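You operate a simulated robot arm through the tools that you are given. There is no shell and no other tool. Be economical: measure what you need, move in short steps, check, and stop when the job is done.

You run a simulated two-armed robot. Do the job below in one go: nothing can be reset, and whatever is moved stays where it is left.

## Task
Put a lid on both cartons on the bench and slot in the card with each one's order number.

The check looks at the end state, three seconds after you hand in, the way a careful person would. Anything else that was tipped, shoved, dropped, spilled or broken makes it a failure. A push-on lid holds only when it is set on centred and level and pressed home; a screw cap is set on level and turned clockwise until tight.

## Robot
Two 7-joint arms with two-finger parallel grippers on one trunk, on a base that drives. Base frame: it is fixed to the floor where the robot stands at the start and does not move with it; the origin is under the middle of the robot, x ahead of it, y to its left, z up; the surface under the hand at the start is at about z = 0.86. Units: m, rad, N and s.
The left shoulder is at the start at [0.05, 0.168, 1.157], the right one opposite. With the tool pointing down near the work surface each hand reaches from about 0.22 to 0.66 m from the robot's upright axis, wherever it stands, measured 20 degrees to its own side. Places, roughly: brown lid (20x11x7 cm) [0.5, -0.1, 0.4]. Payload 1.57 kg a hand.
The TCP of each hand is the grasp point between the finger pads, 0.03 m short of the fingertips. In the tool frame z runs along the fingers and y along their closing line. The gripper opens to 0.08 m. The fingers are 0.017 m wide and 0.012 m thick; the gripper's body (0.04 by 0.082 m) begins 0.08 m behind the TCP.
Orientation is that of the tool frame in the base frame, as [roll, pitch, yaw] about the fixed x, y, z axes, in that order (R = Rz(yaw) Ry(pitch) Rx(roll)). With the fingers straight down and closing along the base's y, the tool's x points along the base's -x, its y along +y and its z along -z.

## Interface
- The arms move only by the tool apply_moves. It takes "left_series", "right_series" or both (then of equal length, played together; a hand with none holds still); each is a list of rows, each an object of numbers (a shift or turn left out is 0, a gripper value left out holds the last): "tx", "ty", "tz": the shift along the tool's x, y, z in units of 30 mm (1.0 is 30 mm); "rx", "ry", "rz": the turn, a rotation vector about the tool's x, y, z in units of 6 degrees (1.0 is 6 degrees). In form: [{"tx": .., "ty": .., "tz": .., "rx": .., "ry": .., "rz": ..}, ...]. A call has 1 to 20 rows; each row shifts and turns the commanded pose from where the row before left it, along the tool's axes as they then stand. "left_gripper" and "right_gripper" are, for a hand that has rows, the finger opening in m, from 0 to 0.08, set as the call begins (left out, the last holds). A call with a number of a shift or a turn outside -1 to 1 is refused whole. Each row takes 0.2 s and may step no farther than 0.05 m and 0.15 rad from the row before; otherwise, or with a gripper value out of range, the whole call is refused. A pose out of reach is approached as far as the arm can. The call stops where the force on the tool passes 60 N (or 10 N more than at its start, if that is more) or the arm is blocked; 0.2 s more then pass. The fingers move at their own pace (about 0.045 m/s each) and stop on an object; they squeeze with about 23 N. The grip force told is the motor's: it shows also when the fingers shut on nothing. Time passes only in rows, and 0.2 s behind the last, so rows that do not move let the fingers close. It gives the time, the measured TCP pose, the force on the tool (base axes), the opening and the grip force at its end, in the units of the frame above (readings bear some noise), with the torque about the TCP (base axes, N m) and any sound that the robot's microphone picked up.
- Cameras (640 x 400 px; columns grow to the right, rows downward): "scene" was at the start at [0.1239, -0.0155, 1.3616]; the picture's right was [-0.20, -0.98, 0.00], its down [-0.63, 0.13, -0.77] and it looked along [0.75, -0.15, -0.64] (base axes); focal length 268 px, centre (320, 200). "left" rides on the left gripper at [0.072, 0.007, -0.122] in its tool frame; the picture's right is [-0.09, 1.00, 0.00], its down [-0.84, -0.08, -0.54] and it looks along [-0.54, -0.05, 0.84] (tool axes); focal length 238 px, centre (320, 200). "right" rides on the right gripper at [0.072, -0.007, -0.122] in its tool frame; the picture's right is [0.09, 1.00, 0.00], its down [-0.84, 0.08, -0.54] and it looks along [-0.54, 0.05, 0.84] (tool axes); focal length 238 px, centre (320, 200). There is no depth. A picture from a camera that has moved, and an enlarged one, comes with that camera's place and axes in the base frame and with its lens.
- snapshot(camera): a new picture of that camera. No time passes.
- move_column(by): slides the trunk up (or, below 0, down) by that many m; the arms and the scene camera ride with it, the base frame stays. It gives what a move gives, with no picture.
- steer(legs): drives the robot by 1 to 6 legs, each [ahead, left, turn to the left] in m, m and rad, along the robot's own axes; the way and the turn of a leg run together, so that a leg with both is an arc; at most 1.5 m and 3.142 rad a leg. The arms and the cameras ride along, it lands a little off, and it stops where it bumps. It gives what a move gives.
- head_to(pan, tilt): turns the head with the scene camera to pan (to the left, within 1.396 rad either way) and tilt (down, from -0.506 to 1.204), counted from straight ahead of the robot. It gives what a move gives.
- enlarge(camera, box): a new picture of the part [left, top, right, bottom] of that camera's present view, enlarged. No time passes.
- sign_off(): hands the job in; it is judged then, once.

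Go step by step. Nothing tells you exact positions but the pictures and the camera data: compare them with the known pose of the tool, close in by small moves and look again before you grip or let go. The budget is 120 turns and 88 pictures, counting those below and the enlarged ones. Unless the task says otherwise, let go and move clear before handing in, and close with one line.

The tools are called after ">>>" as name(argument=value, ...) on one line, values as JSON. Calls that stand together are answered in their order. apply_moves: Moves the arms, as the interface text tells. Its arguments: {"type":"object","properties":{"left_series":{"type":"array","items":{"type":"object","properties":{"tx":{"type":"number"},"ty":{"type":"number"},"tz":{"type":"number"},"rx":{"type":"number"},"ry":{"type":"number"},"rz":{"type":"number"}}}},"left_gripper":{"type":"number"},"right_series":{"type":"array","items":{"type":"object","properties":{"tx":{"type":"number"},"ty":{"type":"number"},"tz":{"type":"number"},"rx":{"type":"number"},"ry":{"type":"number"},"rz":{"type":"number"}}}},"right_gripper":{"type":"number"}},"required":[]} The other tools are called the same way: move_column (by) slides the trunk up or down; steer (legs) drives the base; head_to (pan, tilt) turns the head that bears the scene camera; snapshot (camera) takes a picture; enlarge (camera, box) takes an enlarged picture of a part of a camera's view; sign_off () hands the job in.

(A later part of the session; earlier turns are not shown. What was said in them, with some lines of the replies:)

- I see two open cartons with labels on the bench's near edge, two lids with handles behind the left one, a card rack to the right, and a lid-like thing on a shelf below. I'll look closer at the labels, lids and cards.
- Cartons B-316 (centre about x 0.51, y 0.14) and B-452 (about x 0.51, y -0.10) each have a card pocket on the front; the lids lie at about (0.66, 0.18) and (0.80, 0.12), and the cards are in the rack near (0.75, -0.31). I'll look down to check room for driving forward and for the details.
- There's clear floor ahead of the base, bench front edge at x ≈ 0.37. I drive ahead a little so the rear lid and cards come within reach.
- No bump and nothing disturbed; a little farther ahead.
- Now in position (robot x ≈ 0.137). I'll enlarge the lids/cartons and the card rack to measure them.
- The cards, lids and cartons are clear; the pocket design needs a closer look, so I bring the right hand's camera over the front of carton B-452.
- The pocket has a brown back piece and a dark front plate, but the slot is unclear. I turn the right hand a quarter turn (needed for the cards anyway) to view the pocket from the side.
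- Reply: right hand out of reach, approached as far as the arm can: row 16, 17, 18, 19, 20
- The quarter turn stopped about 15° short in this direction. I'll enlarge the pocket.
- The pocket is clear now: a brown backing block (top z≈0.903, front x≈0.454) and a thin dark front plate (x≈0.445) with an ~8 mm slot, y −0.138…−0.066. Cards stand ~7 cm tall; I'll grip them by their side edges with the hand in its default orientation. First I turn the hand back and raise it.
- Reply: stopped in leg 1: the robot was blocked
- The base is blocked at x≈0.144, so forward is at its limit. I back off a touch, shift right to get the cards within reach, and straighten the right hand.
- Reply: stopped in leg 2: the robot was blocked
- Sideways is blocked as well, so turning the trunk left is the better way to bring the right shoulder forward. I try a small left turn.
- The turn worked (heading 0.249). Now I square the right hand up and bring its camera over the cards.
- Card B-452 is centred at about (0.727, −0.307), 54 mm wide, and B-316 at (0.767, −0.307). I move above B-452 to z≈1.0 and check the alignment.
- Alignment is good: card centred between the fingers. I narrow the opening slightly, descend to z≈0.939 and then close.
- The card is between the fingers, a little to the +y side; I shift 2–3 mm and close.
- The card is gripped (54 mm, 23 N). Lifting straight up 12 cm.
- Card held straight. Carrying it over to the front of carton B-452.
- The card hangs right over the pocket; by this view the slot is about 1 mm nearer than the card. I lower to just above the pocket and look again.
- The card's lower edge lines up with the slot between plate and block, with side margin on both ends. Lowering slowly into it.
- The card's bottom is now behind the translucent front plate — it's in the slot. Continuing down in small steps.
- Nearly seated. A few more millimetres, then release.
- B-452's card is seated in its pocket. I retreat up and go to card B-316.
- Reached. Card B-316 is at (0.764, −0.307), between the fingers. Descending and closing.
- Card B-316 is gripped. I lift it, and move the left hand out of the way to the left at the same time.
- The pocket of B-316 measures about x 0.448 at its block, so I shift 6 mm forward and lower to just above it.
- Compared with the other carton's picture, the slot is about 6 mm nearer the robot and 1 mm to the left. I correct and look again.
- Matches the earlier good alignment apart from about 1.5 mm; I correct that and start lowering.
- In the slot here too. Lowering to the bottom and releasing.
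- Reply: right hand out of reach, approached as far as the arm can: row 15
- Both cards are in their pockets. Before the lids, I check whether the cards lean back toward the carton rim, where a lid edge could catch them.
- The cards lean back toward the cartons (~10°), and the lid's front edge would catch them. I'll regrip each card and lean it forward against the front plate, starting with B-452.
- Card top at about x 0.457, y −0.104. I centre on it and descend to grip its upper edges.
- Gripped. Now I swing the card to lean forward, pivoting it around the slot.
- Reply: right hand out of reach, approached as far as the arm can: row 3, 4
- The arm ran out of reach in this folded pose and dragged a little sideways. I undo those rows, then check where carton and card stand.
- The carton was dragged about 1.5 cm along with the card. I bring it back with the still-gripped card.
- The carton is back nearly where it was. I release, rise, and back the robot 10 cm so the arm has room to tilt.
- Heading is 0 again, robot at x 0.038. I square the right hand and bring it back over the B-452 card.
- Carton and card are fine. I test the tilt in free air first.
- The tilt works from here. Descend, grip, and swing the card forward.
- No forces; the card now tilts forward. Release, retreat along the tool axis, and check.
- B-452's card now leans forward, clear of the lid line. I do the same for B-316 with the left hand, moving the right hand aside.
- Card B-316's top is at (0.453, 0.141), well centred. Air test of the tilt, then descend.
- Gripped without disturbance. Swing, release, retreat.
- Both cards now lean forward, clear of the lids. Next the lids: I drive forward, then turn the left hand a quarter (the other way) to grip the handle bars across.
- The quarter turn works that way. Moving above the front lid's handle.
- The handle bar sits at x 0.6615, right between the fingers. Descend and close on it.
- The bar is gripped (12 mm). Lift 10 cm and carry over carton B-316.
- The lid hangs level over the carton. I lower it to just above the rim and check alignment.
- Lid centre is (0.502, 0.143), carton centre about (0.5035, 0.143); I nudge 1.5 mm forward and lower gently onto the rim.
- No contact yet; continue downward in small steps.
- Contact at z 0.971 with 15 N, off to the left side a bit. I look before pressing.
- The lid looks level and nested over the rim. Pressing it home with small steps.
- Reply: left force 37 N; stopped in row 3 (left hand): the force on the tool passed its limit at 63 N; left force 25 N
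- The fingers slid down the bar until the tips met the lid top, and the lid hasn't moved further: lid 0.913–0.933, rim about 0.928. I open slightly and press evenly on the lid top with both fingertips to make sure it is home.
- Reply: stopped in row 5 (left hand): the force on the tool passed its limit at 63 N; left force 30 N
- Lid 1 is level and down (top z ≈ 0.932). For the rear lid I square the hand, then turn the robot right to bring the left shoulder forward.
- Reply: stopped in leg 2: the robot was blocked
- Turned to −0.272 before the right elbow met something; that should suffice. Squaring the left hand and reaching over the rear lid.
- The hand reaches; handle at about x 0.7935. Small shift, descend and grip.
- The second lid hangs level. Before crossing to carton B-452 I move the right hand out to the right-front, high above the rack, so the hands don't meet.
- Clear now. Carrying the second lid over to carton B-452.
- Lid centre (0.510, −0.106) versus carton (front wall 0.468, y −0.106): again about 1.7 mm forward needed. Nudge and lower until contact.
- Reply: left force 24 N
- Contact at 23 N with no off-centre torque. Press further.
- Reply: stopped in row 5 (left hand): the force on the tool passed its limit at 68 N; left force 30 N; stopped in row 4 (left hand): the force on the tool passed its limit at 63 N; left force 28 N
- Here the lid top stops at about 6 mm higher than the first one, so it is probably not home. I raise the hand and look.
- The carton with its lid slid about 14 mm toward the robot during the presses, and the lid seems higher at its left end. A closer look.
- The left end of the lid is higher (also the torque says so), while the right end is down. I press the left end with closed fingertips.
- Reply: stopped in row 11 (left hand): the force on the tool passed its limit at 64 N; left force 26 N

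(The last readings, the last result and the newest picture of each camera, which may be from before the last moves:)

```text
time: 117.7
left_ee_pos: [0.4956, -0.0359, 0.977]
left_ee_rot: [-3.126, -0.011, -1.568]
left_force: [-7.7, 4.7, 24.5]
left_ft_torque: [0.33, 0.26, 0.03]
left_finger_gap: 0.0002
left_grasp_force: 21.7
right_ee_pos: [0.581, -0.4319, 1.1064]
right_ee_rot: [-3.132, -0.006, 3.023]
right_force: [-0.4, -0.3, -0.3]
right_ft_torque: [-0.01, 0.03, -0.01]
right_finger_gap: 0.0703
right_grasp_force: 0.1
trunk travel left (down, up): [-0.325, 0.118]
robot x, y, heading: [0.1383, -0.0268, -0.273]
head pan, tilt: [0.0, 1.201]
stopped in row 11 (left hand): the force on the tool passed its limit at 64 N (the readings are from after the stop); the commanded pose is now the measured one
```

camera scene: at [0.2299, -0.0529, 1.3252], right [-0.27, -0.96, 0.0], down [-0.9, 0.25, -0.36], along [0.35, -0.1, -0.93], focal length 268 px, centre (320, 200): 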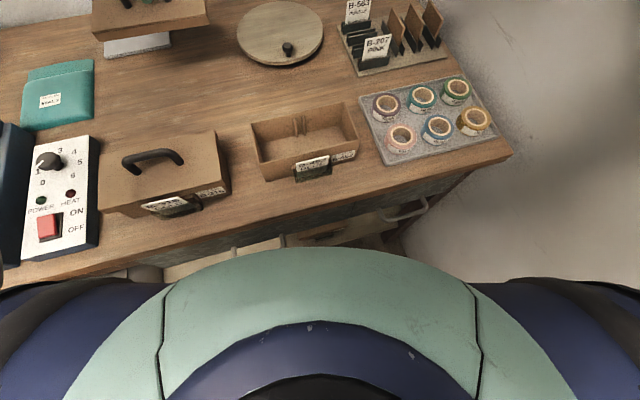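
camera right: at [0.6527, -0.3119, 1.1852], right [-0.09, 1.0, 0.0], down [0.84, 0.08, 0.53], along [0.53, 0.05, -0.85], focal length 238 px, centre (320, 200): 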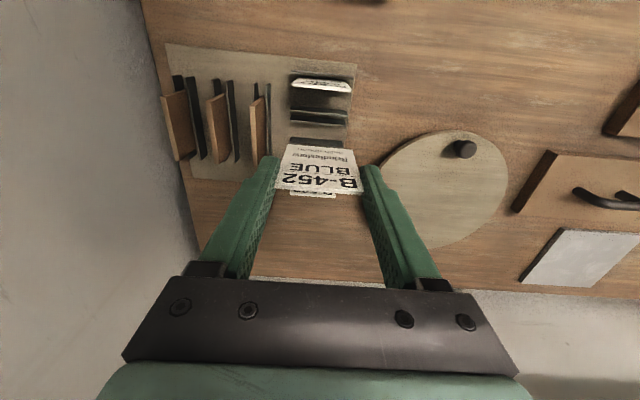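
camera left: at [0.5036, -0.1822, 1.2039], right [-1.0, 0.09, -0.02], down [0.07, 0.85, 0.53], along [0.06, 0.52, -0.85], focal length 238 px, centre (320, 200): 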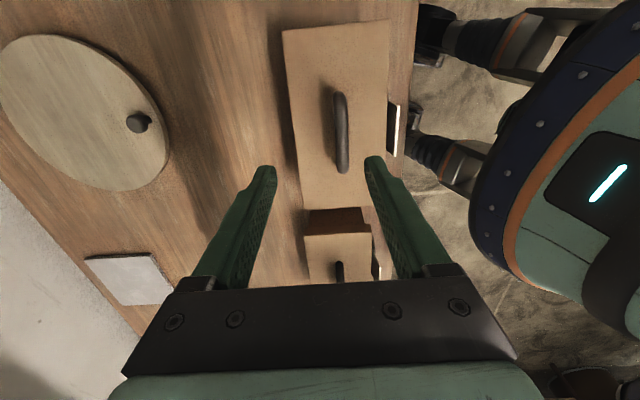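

The left end is resting on the carton's left rim: the carton is now about 5 mm left of the lid. I regrip the handle, lift a little and shift the lid left.

>>> apply_moves(left_series=[{"tz": -1}, {"tz": -1}, {"tz": -0.5}, {"tx": 0.85, "ty": 0.03}, {"tx": 0.85, "ty": 0.03}, {"tx": 0.7, "ty": 0.04}, {"rx": -0.14, "ry": -0.1}, {"tz": 0.8}, {"tz": 0.8}, {"tz": 0.7}, {}], left_gripper=0.06)

>>> enlarge(camera="left", box=[200, 0, 440, 220])

```text
time: 120.1
left_ee_pos: [0.4941, -0.107, 0.9809]
left_ee_rot: [3.139, 0.004, -1.566]
left_force: [-0.2, 0.1, 0.7]
left_ft_torque: [-0.01, 0.01, 0.02]
left_finger_gap: 0.0596
left_grasp_force: 0.0
right_ee_pos: [0.5822, -0.4315, 1.1051]
right_ee_rot: [-3.131, -0.008, 3.025]
right_force: [0.0, -0.2, -0.3]
right_ft_torque: [0.03, 0.02, 0.02]
right_finger_gap: 0.0702
right_grasp_force: 0.1
trunk travel left (down, up): [-0.325, 0.118]
robot x, y, heading: [0.1402, -0.0279, -0.274]
head pan, tilt: [0.0, 1.201]
```

```text
1.82 times, centred on (320, 110) of left
camera zoom: at [0.4882, -0.1807, 1.103], right [-1.0, 0.09, 0.0], down [0.07, 0.84, 0.54], along [0.05, 0.54, -0.84], focal length 433 px, centre (320, 364)
```

zoom: 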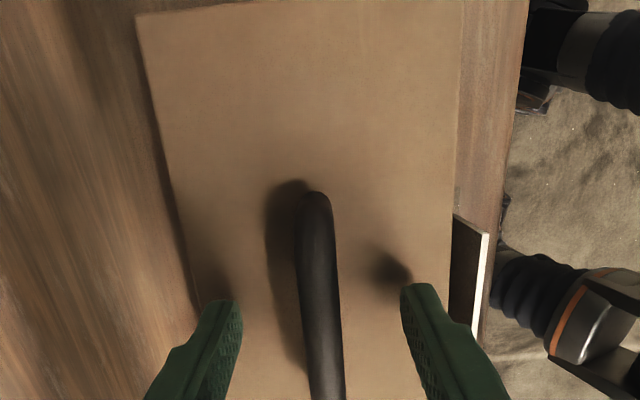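

Bar is between the fingers. Close and lift 2.5 cm to realign properly.

>>> apply_moves(left_series=[{}, {}, {}, {}], left_gripper=0.0)

>>> apply_moves(left_series=[{"tz": -0.2}, {"tz": -0.3}, {"tz": -0.35}, {}])

>>> enlarge(camera="scene", box=[210, 70, 390, 200])

```text
time: 121.1
left_ee_pos: [0.494, -0.108, 0.9813]
left_ee_rot: [3.138, 0.004, -1.566]
left_force: [0.5, 0.7, -0.4]
left_ft_torque: [-0.03, -0.04, 0.0]
left_finger_gap: 0.0122
left_grasp_force: 23.3
right_ee_pos: [0.5823, -0.4314, 1.1044]
right_ee_rot: [-3.132, -0.006, 3.025]
right_force: [-0.1, 0.0, 0.8]
right_ft_torque: [0.01, 0.0, 0.0]
right_finger_gap: 0.0699
right_grasp_force: 0.0
trunk travel left (down, up): [-0.325, 0.118]
robot x, y, heading: [0.1389, -0.0257, -0.276]
head pan, tilt: [0.0, 1.201]
```

```text
time: 122.1
left_ee_pos: [0.495, -0.1072, 1.0055]
left_ee_rot: [3.139, 0.004, -1.564]
left_force: [0.8, 0.3, -1.3]
left_ft_torque: [0.0, -0.01, -0.01]
left_finger_gap: 0.0118
left_grasp_force: 23.7
right_ee_pos: [0.5822, -0.4312, 1.1063]
right_ee_rot: [-3.134, -0.006, 3.024]
right_force: [0.8, -0.4, -0.7]
right_ft_torque: [0.02, -0.05, -0.01]
right_finger_gap: 0.0701
right_grasp_force: 0.0
trunk travel left (down, up): [-0.325, 0.118]
robot x, y, heading: [0.1373, -0.0287, -0.274]
head pan, tilt: [0.0, 1.201]
```

```text
3.08 times, centred on (300, 135) of scene
camera zoom: at [0.2306, -0.0533, 1.3253], right [-0.27, -0.96, 0.0], down [-0.9, 0.25, -0.36], along [0.35, -0.1, -0.93], focal length 825 px, centre (382, 400)
```

zoom: 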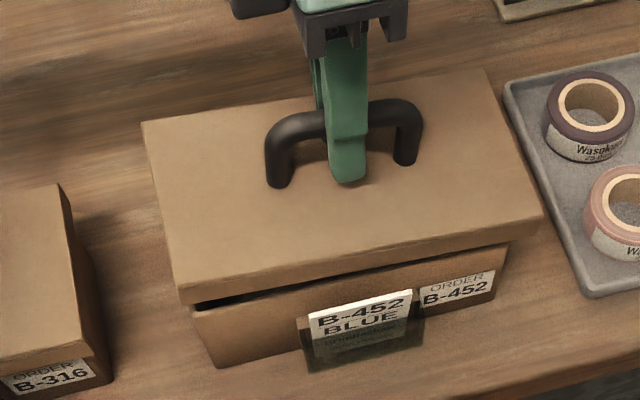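

The lid hangs about 4.4° tilted in the grip (left high). I level it by rolling the hand and shift it 5 mm left.

>>> apply_moves(left_series=[{"ry": 0.37}, {"ry": 0.36}, {"tx": -0.17}, {}])

>>> enlarge(camera="scene", box=[210, 70, 390, 200])

```text
time: 123.1
left_ee_pos: [0.4941, -0.1018, 1.0074]
left_ee_rot: [3.141, -0.073, -1.564]
left_force: [0.0, 0.2, -0.8]
left_ft_torque: [0.02, -0.01, -0.01]
left_finger_gap: 0.0118
left_grasp_force: 22.7
right_ee_pos: [0.5818, -0.4313, 1.1052]
right_ee_rot: [-3.134, -0.007, 3.027]
right_force: [-0.4, 0.3, -0.6]
right_ft_torque: [-0.02, -0.01, 0.03]
right_finger_gap: 0.0699
right_grasp_force: 0.1
trunk travel left (down, up): [-0.325, 0.118]
robot x, y, heading: [0.1366, -0.0286, -0.273]
head pan, tilt: [0.0, 1.201]
```

```text
3.08 times, centred on (300, 135) of scene
camera zoom: at [0.2306, -0.0534, 1.3253], right [-0.27, -0.96, 0.0], down [-0.9, 0.25, -0.36], along [0.35, -0.1, -0.93], focal length 825 px, centre (382, 400)
```

zoom: 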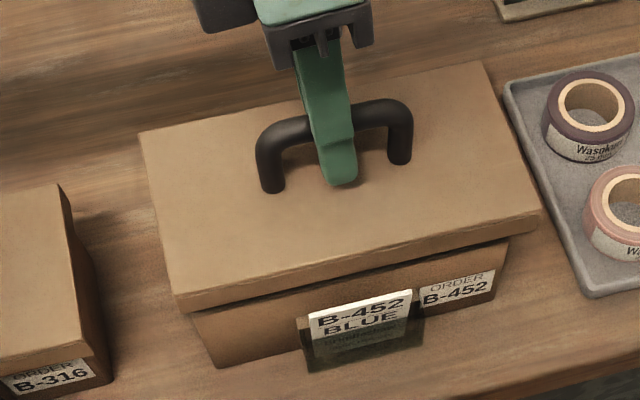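

Lid is level now; about 2 mm more to the left and 2 mm forward to match the carton. Lowering with compensation for the hand's tilt.

>>> apply_moves(left_series=[{"tx": -0.07, "ty": -0.07}, {"tz": 0.2, "tx": -0.015}, {"tz": 0.2, "tx": -0.015}, {"tz": 0.2, "tx": -0.015}, {"tz": 0.15, "tx": -0.011}, {"tz": 0.1, "tx": -0.007}, {"tz": 0.1, "tx": -0.007}])

```text
time: 124.7
left_ee_pos: [0.4962, -0.0998, 0.9751]
left_ee_rot: [3.136, -0.069, -1.566]
left_force: [0.7, -0.4, -0.4]
left_ft_torque: [0.0, -0.03, 0.0]
left_finger_gap: 0.0123
left_grasp_force: 22.7
right_ee_pos: [0.5817, -0.4314, 1.1049]
right_ee_rot: [-3.134, -0.007, 3.025]
right_force: [0.2, -0.7, 0.2]
right_ft_torque: [-0.02, -0.01, -0.03]
right_finger_gap: 0.0701
right_grasp_force: 0.1
trunk travel left (down, up): [-0.325, 0.118]
robot x, y, heading: [0.1433, -0.0255, -0.271]
head pan, tilt: [0.0, 1.201]
```

No contact, and the skirt is well below the rim: it's nested. Continue gently.

>>> apply_moves(left_series=[{"tz": 0.08, "tx": -0.006}, {"tz": 0.08, "tx": -0.006}])

```text
time: 125.3
left_ee_pos: [0.4963, -0.1006, 0.9727]
left_ee_rot: [3.137, -0.073, -1.568]
left_force: [-0.8, -0.1, 0.1]
left_ft_torque: [0.01, 0.0, -0.02]
left_finger_gap: 0.012
left_grasp_force: 23.3
right_ee_pos: [0.5823, -0.431, 1.1053]
right_ee_rot: [-3.133, -0.007, 3.026]
right_force: [0.8, 0.5, -0.3]
right_ft_torque: [0.02, 0.0, 0.01]
right_finger_gap: 0.07
right_grasp_force: 0.1
trunk travel left (down, up): [-0.325, 0.118]
robot x, y, heading: [0.1384, -0.0284, -0.269]
head pan, tilt: [0.0, 1.201]
```

>>> apply_moves(left_series=[{"tz": 0.08, "tx": -0.006}, {"tz": 0.08, "tx": -0.006}, {"tz": 0.08}])

```text
time: 126.1
left_ee_pos: [0.4964, -0.1003, 0.9674]
left_ee_rot: [3.14, -0.074, -1.563]
left_force: [0.2, 0.5, 2.4]
left_ft_torque: [-0.26, 0.04, -0.05]
left_finger_gap: 0.0121
left_grasp_force: 23.3
right_ee_pos: [0.5833, -0.4316, 1.1052]
right_ee_rot: [-3.134, -0.007, 3.026]
right_force: [0.5, -0.6, 0.1]
right_ft_torque: [0.01, 0.03, -0.01]
right_finger_gap: 0.0699
right_grasp_force: 0.1
trunk travel left (down, up): [-0.325, 0.118]
robot x, y, heading: [0.1352, -0.0286, -0.276]
head pan, tilt: [0.0, 1.201]
```

Contact just begins, lower than before. Press home.

>>> apply_moves(left_series=[{"tz": 0.1}, {"tz": 0.1}, {"tz": 0.1}, {"tz": 0.1}])

```text
time: 127.0
left_ee_pos: [0.4973, -0.1011, 0.9634]
left_ee_rot: [-3.132, -0.085, -1.568]
left_force: [-5.2, 5.1, 23.1]
left_ft_torque: [0.88, 0.54, 0.0]
left_finger_gap: 0.0121
left_grasp_force: 22.8
right_ee_pos: [0.5814, -0.4309, 1.1057]
right_ee_rot: [-3.133, -0.007, 3.025]
right_force: [0.3, -0.7, -1.5]
right_ft_torque: [-0.01, 0.04, 0.02]
right_finger_gap: 0.07
right_grasp_force: 0.0
trunk travel left (down, up): [-0.325, 0.118]
robot x, y, heading: [0.1354, -0.0274, -0.271]
head pan, tilt: [0.0, 1.201]
stopped in row 4 (left hand): the force on the tool passed its limit at 63 N (the readings are from after the stop); the commanded pose is now the measured one
```

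Pressed to 63 N at the same height as the first lid. Open, rise straight and check.

>>> apply_moves(left_series=[{"tz": -0.05}, {}, {}], left_gripper=0.05)

>>> apply_moves(left_series=[{"tz": -0.5, "tx": 0.04}, {"tz": -1, "tx": 0.08}, {"tz": -1, "tx": 0.08}, {"tz": -1, "tx": 0.08}, {"tz": -0.5, "tx": 0.04}])

>>> enlarge(camera="scene", box=[210, 70, 390, 200])

```text
time: 127.8
left_ee_pos: [0.4998, -0.1025, 0.9649]
left_ee_rot: [-3.134, -0.084, -1.562]
left_force: [8.8, -0.5, 21.8]
left_ft_torque: [0.08, 0.1, 0.01]
left_finger_gap: 0.0416
left_grasp_force: 0.1
right_ee_pos: [0.5824, -0.4318, 1.1064]
right_ee_rot: [-3.132, -0.007, 3.025]
right_force: [-0.1, -0.3, -0.4]
right_ft_torque: [-0.02, 0.03, -0.02]
right_finger_gap: 0.07
right_grasp_force: 0.0
trunk travel left (down, up): [-0.325, 0.118]
robot x, y, heading: [0.1374, -0.0284, -0.273]
head pan, tilt: [0.0, 1.201]
```

```text
time: 129.0
left_ee_pos: [0.4966, -0.101, 1.084]
left_ee_rot: [-3.135, -0.083, -1.566]
left_force: [0.1, -0.2, 0.2]
left_ft_torque: [-0.02, 0.03, 0.0]
left_finger_gap: 0.0499
left_grasp_force: 0.0
right_ee_pos: [0.5827, -0.4317, 1.1053]
right_ee_rot: [-3.133, -0.007, 3.024]
right_force: [-0.8, 0.2, 0.2]
right_ft_torque: [0.01, -0.03, 0.0]
right_finger_gap: 0.0699
right_grasp_force: 0.1
trunk travel left (down, up): [-0.325, 0.118]
robot x, y, heading: [0.1383, -0.0293, -0.269]
head pan, tilt: [0.0, 1.201]
```

```text
3.08 times, centred on (300, 135) of scene
camera zoom: at [0.2305, -0.0532, 1.3253], right [-0.27, -0.96, 0.0], down [-0.9, 0.25, -0.36], along [0.35, -0.1, -0.93], focal length 825 px, centre (382, 400)
```

zoom: 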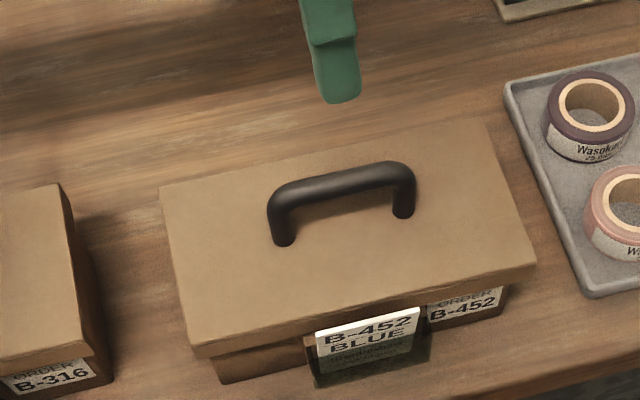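

The lid looks level now, with the label half covered just like on B-316 (the opening fingertips dragged the carton ~1 cm toward me, harmless but noted). I verify by pressing each end with closed fingertips and comparing heights.

>>> apply_moves(left_series=[{"ry": -0.4, "rx": -0.06}, {"ry": -0.39}, {"tx": -0.75, "ty": 0.11}, {"tx": -0.75, "ty": 0.11}, {"tx": -0.7, "ty": 0.11}, {"tz": 1}, {"tz": 1}, {"tz": 1}, {"tz": 0.4}, {}], left_gripper=0.0)

>>> apply_moves(left_series=[{"tz": 0.1}, {"tz": 0.1}, {"tz": 0.1}, {"tz": 0.1}, {"tz": 0.1}, {"tz": 0.1}, {"tz": 0.1}, {"tz": 0.1}])

```text
time: 131.2
left_ee_pos: [0.4857, -0.0361, 0.9823]
left_ee_rot: [3.141, 0.0, -1.566]
left_force: [-0.3, 0.4, -1.2]
left_ft_torque: [0.02, 0.02, 0.01]
left_finger_gap: 0.0001
left_grasp_force: 21.5
right_ee_pos: [0.5832, -0.4305, 1.1046]
right_ee_rot: [-3.133, -0.006, 3.026]
right_force: [0.1, 0.0, -0.5]
right_ft_torque: [0.03, -0.05, -0.04]
right_finger_gap: 0.07
right_grasp_force: 0.1
trunk travel left (down, up): [-0.325, 0.118]
robot x, y, heading: [0.135, -0.0312, -0.272]
head pan, tilt: [0.0, 1.201]
```

```text
time: 133.0
left_ee_pos: [0.4863, -0.0347, 0.9635]
left_ee_rot: [-3.128, -0.008, -1.565]
left_force: [1.5, 11.8, 56.7]
left_ft_torque: [0.43, -0.02, -0.13]
left_finger_gap: 0.0
left_grasp_force: 20.5
right_ee_pos: [0.5809, -0.4309, 1.1086]
right_ee_rot: [-3.133, -0.004, 3.025]
right_force: [0.0, -0.2, -0.4]
right_ft_torque: [0.0, -0.02, -0.02]
right_finger_gap: 0.0702
right_grasp_force: 0.0
trunk travel left (down, up): [-0.325, 0.118]
robot x, y, heading: [0.1355, -0.0255, -0.273]
head pan, tilt: [0.0, 1.201]
```

Left end at 0.9335, firmly down. Now the right end.

>>> apply_moves(left_series=[{"tz": -0.6}, {"tz": -1}, {"tz": -0.6, "rx": -0.12, "ry": -0.08}, {"tx": 0.95}, {"tx": 0.95}, {"tx": 0.95}, {"tx": 0.95}, {"tx": 0.95}, {"tz": 0.8}, {"tz": 0.8}, {}])

>>> apply_moves(left_series=[{"tz": 0.1}, {"tz": 0.1}, {"tz": 0.1}, {"tz": 0.1}, {"tz": 0.1}, {"tz": 0.1}, {"tz": 0.1}, {"tz": 0.1}])

```text
time: 135.4
left_ee_pos: [0.4873, -0.1766, 0.9741]
left_ee_rot: [3.129, 0.008, -1.564]
left_force: [-0.5, 0.0, -1.0]
left_ft_torque: [0.0, 0.02, 0.03]
left_finger_gap: 0.0
left_grasp_force: 21.3
right_ee_pos: [0.5826, -0.4307, 1.1066]
right_ee_rot: [-3.134, -0.006, 3.025]
right_force: [-0.3, -0.2, -0.3]
right_ft_torque: [0.0, 0.0, 0.0]
right_finger_gap: 0.0701
right_grasp_force: 0.0
trunk travel left (down, up): [-0.325, 0.118]
robot x, y, heading: [0.138, -0.0297, -0.274]
head pan, tilt: [0.0, 1.201]
```

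```text
time: 137.0
left_ee_pos: [0.4879, -0.1788, 0.9637]
left_ee_rot: [3.136, -0.007, -1.565]
left_force: [-4.7, 6.8, 24.0]
left_ft_torque: [0.28, 0.13, 0.03]
left_finger_gap: 0.0
left_grasp_force: 20.9
right_ee_pos: [0.5813, -0.4314, 1.1059]
right_ee_rot: [-3.132, -0.008, 3.028]
right_force: [-0.5, 0.0, -0.3]
right_ft_torque: [0.01, 0.01, 0.04]
right_finger_gap: 0.07
right_grasp_force: 0.0
trunk travel left (down, up): [-0.325, 0.118]
robot x, y, heading: [0.1382, -0.0283, -0.269]
head pan, tilt: [0.0, 1.201]
stopped in row 7 (left hand): the force on the tool passed its limit at 63 N (the readings are from after the stop); the commanded pose is now the measured one
```

Both ends of lid 2 sit at 0.9335: level and home. I do the same end check on lid 1, right end first.

>>> apply_moves(left_series=[{"tz": -1}, {"tz": -1}, {"tz": -1}, {"tx": -0.84, "ty": -0.05}, {"tx": -0.84, "ty": -0.05}, {"tx": -0.84, "ty": -0.05}, {"tx": -0.84, "ty": -0.05}, {"tx": -0.84, "ty": -0.05}, {"tx": -0.84, "ty": -0.05}, {"tx": -0.84, "ty": -0.05}, {"tx": -0.84, "ty": -0.05}, {"tx": -0.84, "ty": -0.05}, {"tx": -0.84, "ty": -0.05}, {"tz": 1}, {"tz": 1}, {"tz": 0.6}, {}])

>>> apply_moves(left_series=[{"tz": 0.1}, {"tz": 0.1}, {"tz": 0.1}, {"tz": 0.1}, {"tz": 0.1}, {"tz": 0.1}, {"tz": 0.1}])

>>> apply_moves(left_series=[{"tz": -0.6}, {"tz": -1}, {"tz": -0.6}, {"tx": -0.95}, {"tx": -0.95}, {"tx": -0.95}, {"tx": -0.95}, {"tx": -0.87}, {"tz": 0.8}, {"tz": 0.8}, {}])

>>> apply_moves(left_series=[{"tz": 0.1}, {"tz": 0.1}, {"tz": 0.1}, {"tz": 0.1}, {"tz": 0.1}, {"tz": 0.1}, {"tz": 0.1}, {"tz": 0.1}])

```text
time: 140.6
left_ee_pos: [0.5019, 0.0725, 0.9708]
left_ee_rot: [3.136, -0.003, -1.565]
left_force: [-0.1, 0.2, 0.6]
left_ft_torque: [0.02, -0.01, 0.02]
left_finger_gap: 0.0
left_grasp_force: 21.4
right_ee_pos: [0.5826, -0.4315, 1.1041]
right_ee_rot: [-3.132, -0.006, 3.026]
right_force: [-0.6, 0.7, 1.1]
right_ft_torque: [-0.03, 0.0, 0.01]
right_finger_gap: 0.0702
right_grasp_force: 0.0
trunk travel left (down, up): [-0.325, 0.118]
robot x, y, heading: [0.1426, -0.0262, -0.269]
head pan, tilt: [0.0, 1.201]
```

```text
time: 141.9
left_ee_pos: [0.4999, 0.0732, 0.9633]
left_ee_rot: [-3.132, -0.009, -1.564]
left_force: [-10.6, 3.8, 31.2]
left_ft_torque: [0.18, 0.33, 0.0]
left_finger_gap: 0.0
left_grasp_force: 21.1
right_ee_pos: [0.5811, -0.4299, 1.1068]
right_ee_rot: [-3.133, -0.004, 3.026]
right_force: [-0.3, 0.4, -1.0]
right_ft_torque: [0.0, -0.03, 0.01]
right_finger_gap: 0.0703
right_grasp_force: 0.2
trunk travel left (down, up): [-0.325, 0.118]
robot x, y, heading: [0.1332, -0.0284, -0.268]
head pan, tilt: [0.0, 1.201]
stopped in row 6 (left hand): the force on the tool passed its limit at 67 N (the readings are from after the stop); the commanded pose is now the measured one
```

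```text
time: 144.3
left_ee_pos: [0.5008, 0.2126, 0.9767]
left_ee_rot: [-3.136, -0.007, -1.563]
left_force: [-0.8, -0.6, -0.4]
left_ft_torque: [0.0, 0.02, 0.03]
left_finger_gap: 0.0
left_grasp_force: 20.8
right_ee_pos: [0.581, -0.4299, 1.1054]
right_ee_rot: [-3.133, -0.006, 3.027]
right_force: [-0.1, 0.9, 0.3]
right_ft_torque: [0.0, 0.0, -0.01]
right_finger_gap: 0.07
right_grasp_force: 0.1
trunk travel left (down, up): [-0.325, 0.118]
robot x, y, heading: [0.1357, -0.0298, -0.272]
head pan, tilt: [0.0, 1.201]
```

```text
time: 145.9
left_ee_pos: [0.502, 0.2133, 0.963]
left_ee_rot: [-3.117, -0.005, -1.559]
left_force: [-10.9, 0.2, 32.0]
left_ft_torque: [0.03, 0.37, -0.06]
left_finger_gap: 0.0001
left_grasp_force: 21.0
right_ee_pos: [0.5813, -0.4313, 1.1067]
right_ee_rot: [-3.133, -0.006, 3.027]
right_force: [0.1, 0.4, 0.0]
right_ft_torque: [0.02, 0.01, -0.02]
right_finger_gap: 0.0698
right_grasp_force: 0.0
trunk travel left (down, up): [-0.325, 0.118]
robot x, y, heading: [0.1383, -0.0316, -0.273]
head pan, tilt: [0.0, 1.201]
stopped in row 8 (left hand): the force on the tool passed its limit at 65 N (the readings are from after the stop); the commanded pose is now the measured one
```

Both ends of lid 1 are at 0.933 as well. Raise the hand clear and take a last overall look.

>>> apply_moves(left_series=[{"tz": -0.6}, {"tz": -1}, {"tz": -1}, {"tz": -1}, {"tz": -1}, {"tz": -1}])

>>> enlarge(camera="scene", box=[0, 0, 520, 290])

>>> enlarge(camera="scene", box=[80, 100, 400, 240])

```text
time: 147.3
left_ee_pos: [0.499, 0.2148, 1.1137]
left_ee_rot: [3.096, 0.012, -1.558]
left_force: [-0.2, 0.3, 5.8]
left_ft_torque: [-0.06, -0.08, -0.01]
left_finger_gap: 0.0
left_grasp_force: 21.1
right_ee_pos: [0.5835, -0.4308, 1.1048]
right_ee_rot: [-3.133, -0.011, 3.026]
right_force: [1.0, -0.4, -0.2]
right_ft_torque: [0.03, 0.07, 0.01]
right_finger_gap: 0.0697
right_grasp_force: 0.1
trunk travel left (down, up): [-0.325, 0.118]
robot x, y, heading: [0.1375, -0.028, -0.268]
head pan, tilt: [0.0, 1.201]
```

```text
1.23 times, centred on (260, 145) of scene
camera zoom: at [0.2319, -0.0527, 1.3252], right [-0.27, -0.96, 0.0], down [-0.9, 0.25, -0.36], along [0.35, -0.1, -0.93], focal length 330 px, centre (394, 268)
```

zoom: 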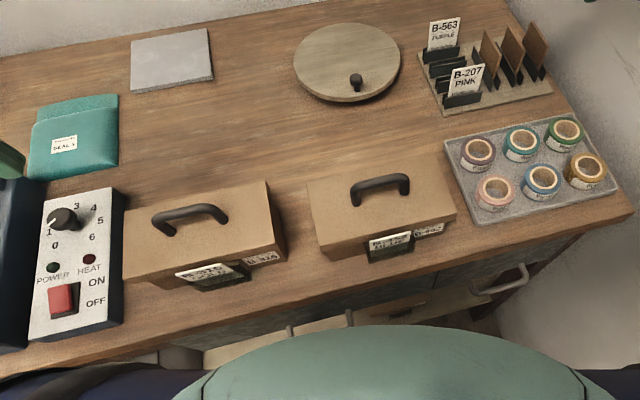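

```text
2.00 times, centred on (240, 170) of scene
camera zoom: at [0.2319, -0.0527, 1.3252], right [-0.27, -0.96, 0.0], down [-0.9, 0.25, -0.36], along [0.35, -0.1, -0.93], focal length 536 px, centre (480, 260)
```

zoom: 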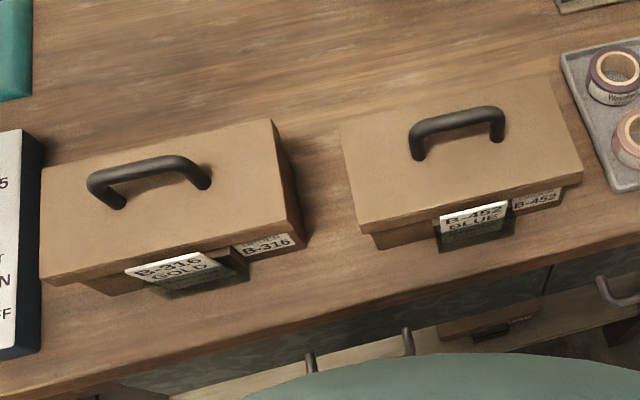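

Everything stands as it should: both lids level and home, both cards in matching pockets, the rest untouched. The left hand shows a small residual force, so I let it settle and move it slightly clear.

>>> apply_moves(left_series=[{"tx": 0.5}, {"tx": 0.5}, {}, {}], left_gripper=0.03)

```text
time: 148.3
left_ee_pos: [0.5005, 0.1845, 1.1289]
left_ee_rot: [-3.122, -0.006, -1.559]
left_force: [-0.2, -0.5, 0.1]
left_ft_torque: [-0.03, 0.04, -0.05]
left_finger_gap: 0.0301
left_grasp_force: 0.1
right_ee_pos: [0.5825, -0.4303, 1.1061]
right_ee_rot: [-3.134, -0.007, 3.026]
right_force: [-0.5, -0.3, -0.4]
right_ft_torque: [0.0, -0.04, 0.01]
right_finger_gap: 0.0699
right_grasp_force: 0.0
trunk travel left (down, up): [-0.325, 0.118]
robot x, y, heading: [0.1375, -0.0262, -0.266]
head pan, tilt: [0.0, 1.201]
```

The force is gone. I use the last picture to check the left side of the bench, where the elbow may have brushed something.

>>> head_to(pan=0.8, tilt=0.75)

>>> snapshot(camera="scene")

```text
time: 149.4
left_ee_pos: [0.5005, 0.1853, 1.1283]
left_ee_rot: [-3.121, -0.007, -1.559]
left_force: [0.2, 0.4, -0.1]
left_ft_torque: [0.0, -0.01, -0.01]
left_finger_gap: 0.0299
left_grasp_force: 0.0
right_ee_pos: [0.5821, -0.4301, 1.1058]
right_ee_rot: [-3.133, -0.008, 3.027]
right_force: [-0.2, -0.2, 0.4]
right_ft_torque: [0.0, -0.01, -0.02]
right_finger_gap: 0.0699
right_grasp_force: 0.0
trunk travel left (down, up): [-0.325, 0.118]
robot x, y, heading: [0.1414, -0.0325, -0.267]
head pan, tilt: [0.799, 0.75]
```

```text
0 pictures are left
camera scene: at [0.2483, 0.004, 1.357], right [0.5, -0.86, 0.0], down [-0.59, -0.34, -0.73], along [0.63, 0.37, -0.68], focal length 268 px, centre (320, 200)
```

scene: 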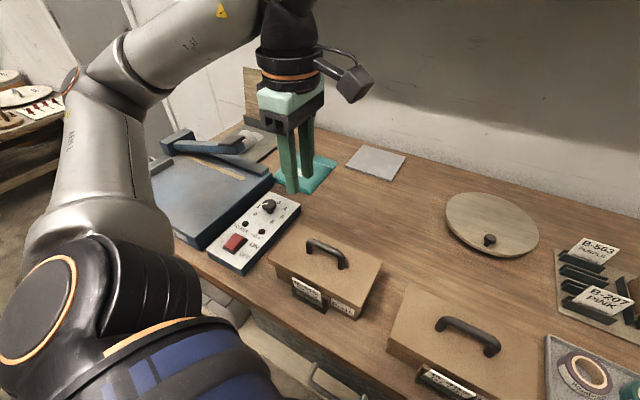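

The left side of the bench is undisturbed, and both cartons carry their lid and matching card. I'm handing in.

>>> sign_off()

```text
The job is handed in.
```

Both cartons on the bench now have a lid pressed home and level, and each has the card with its own order number (B-316 and B-452) in its pocket. The B-452 carton slid about 2–3 cm toward the robot while I fitted its lid; in the last pictures nothing else looked disturbed.
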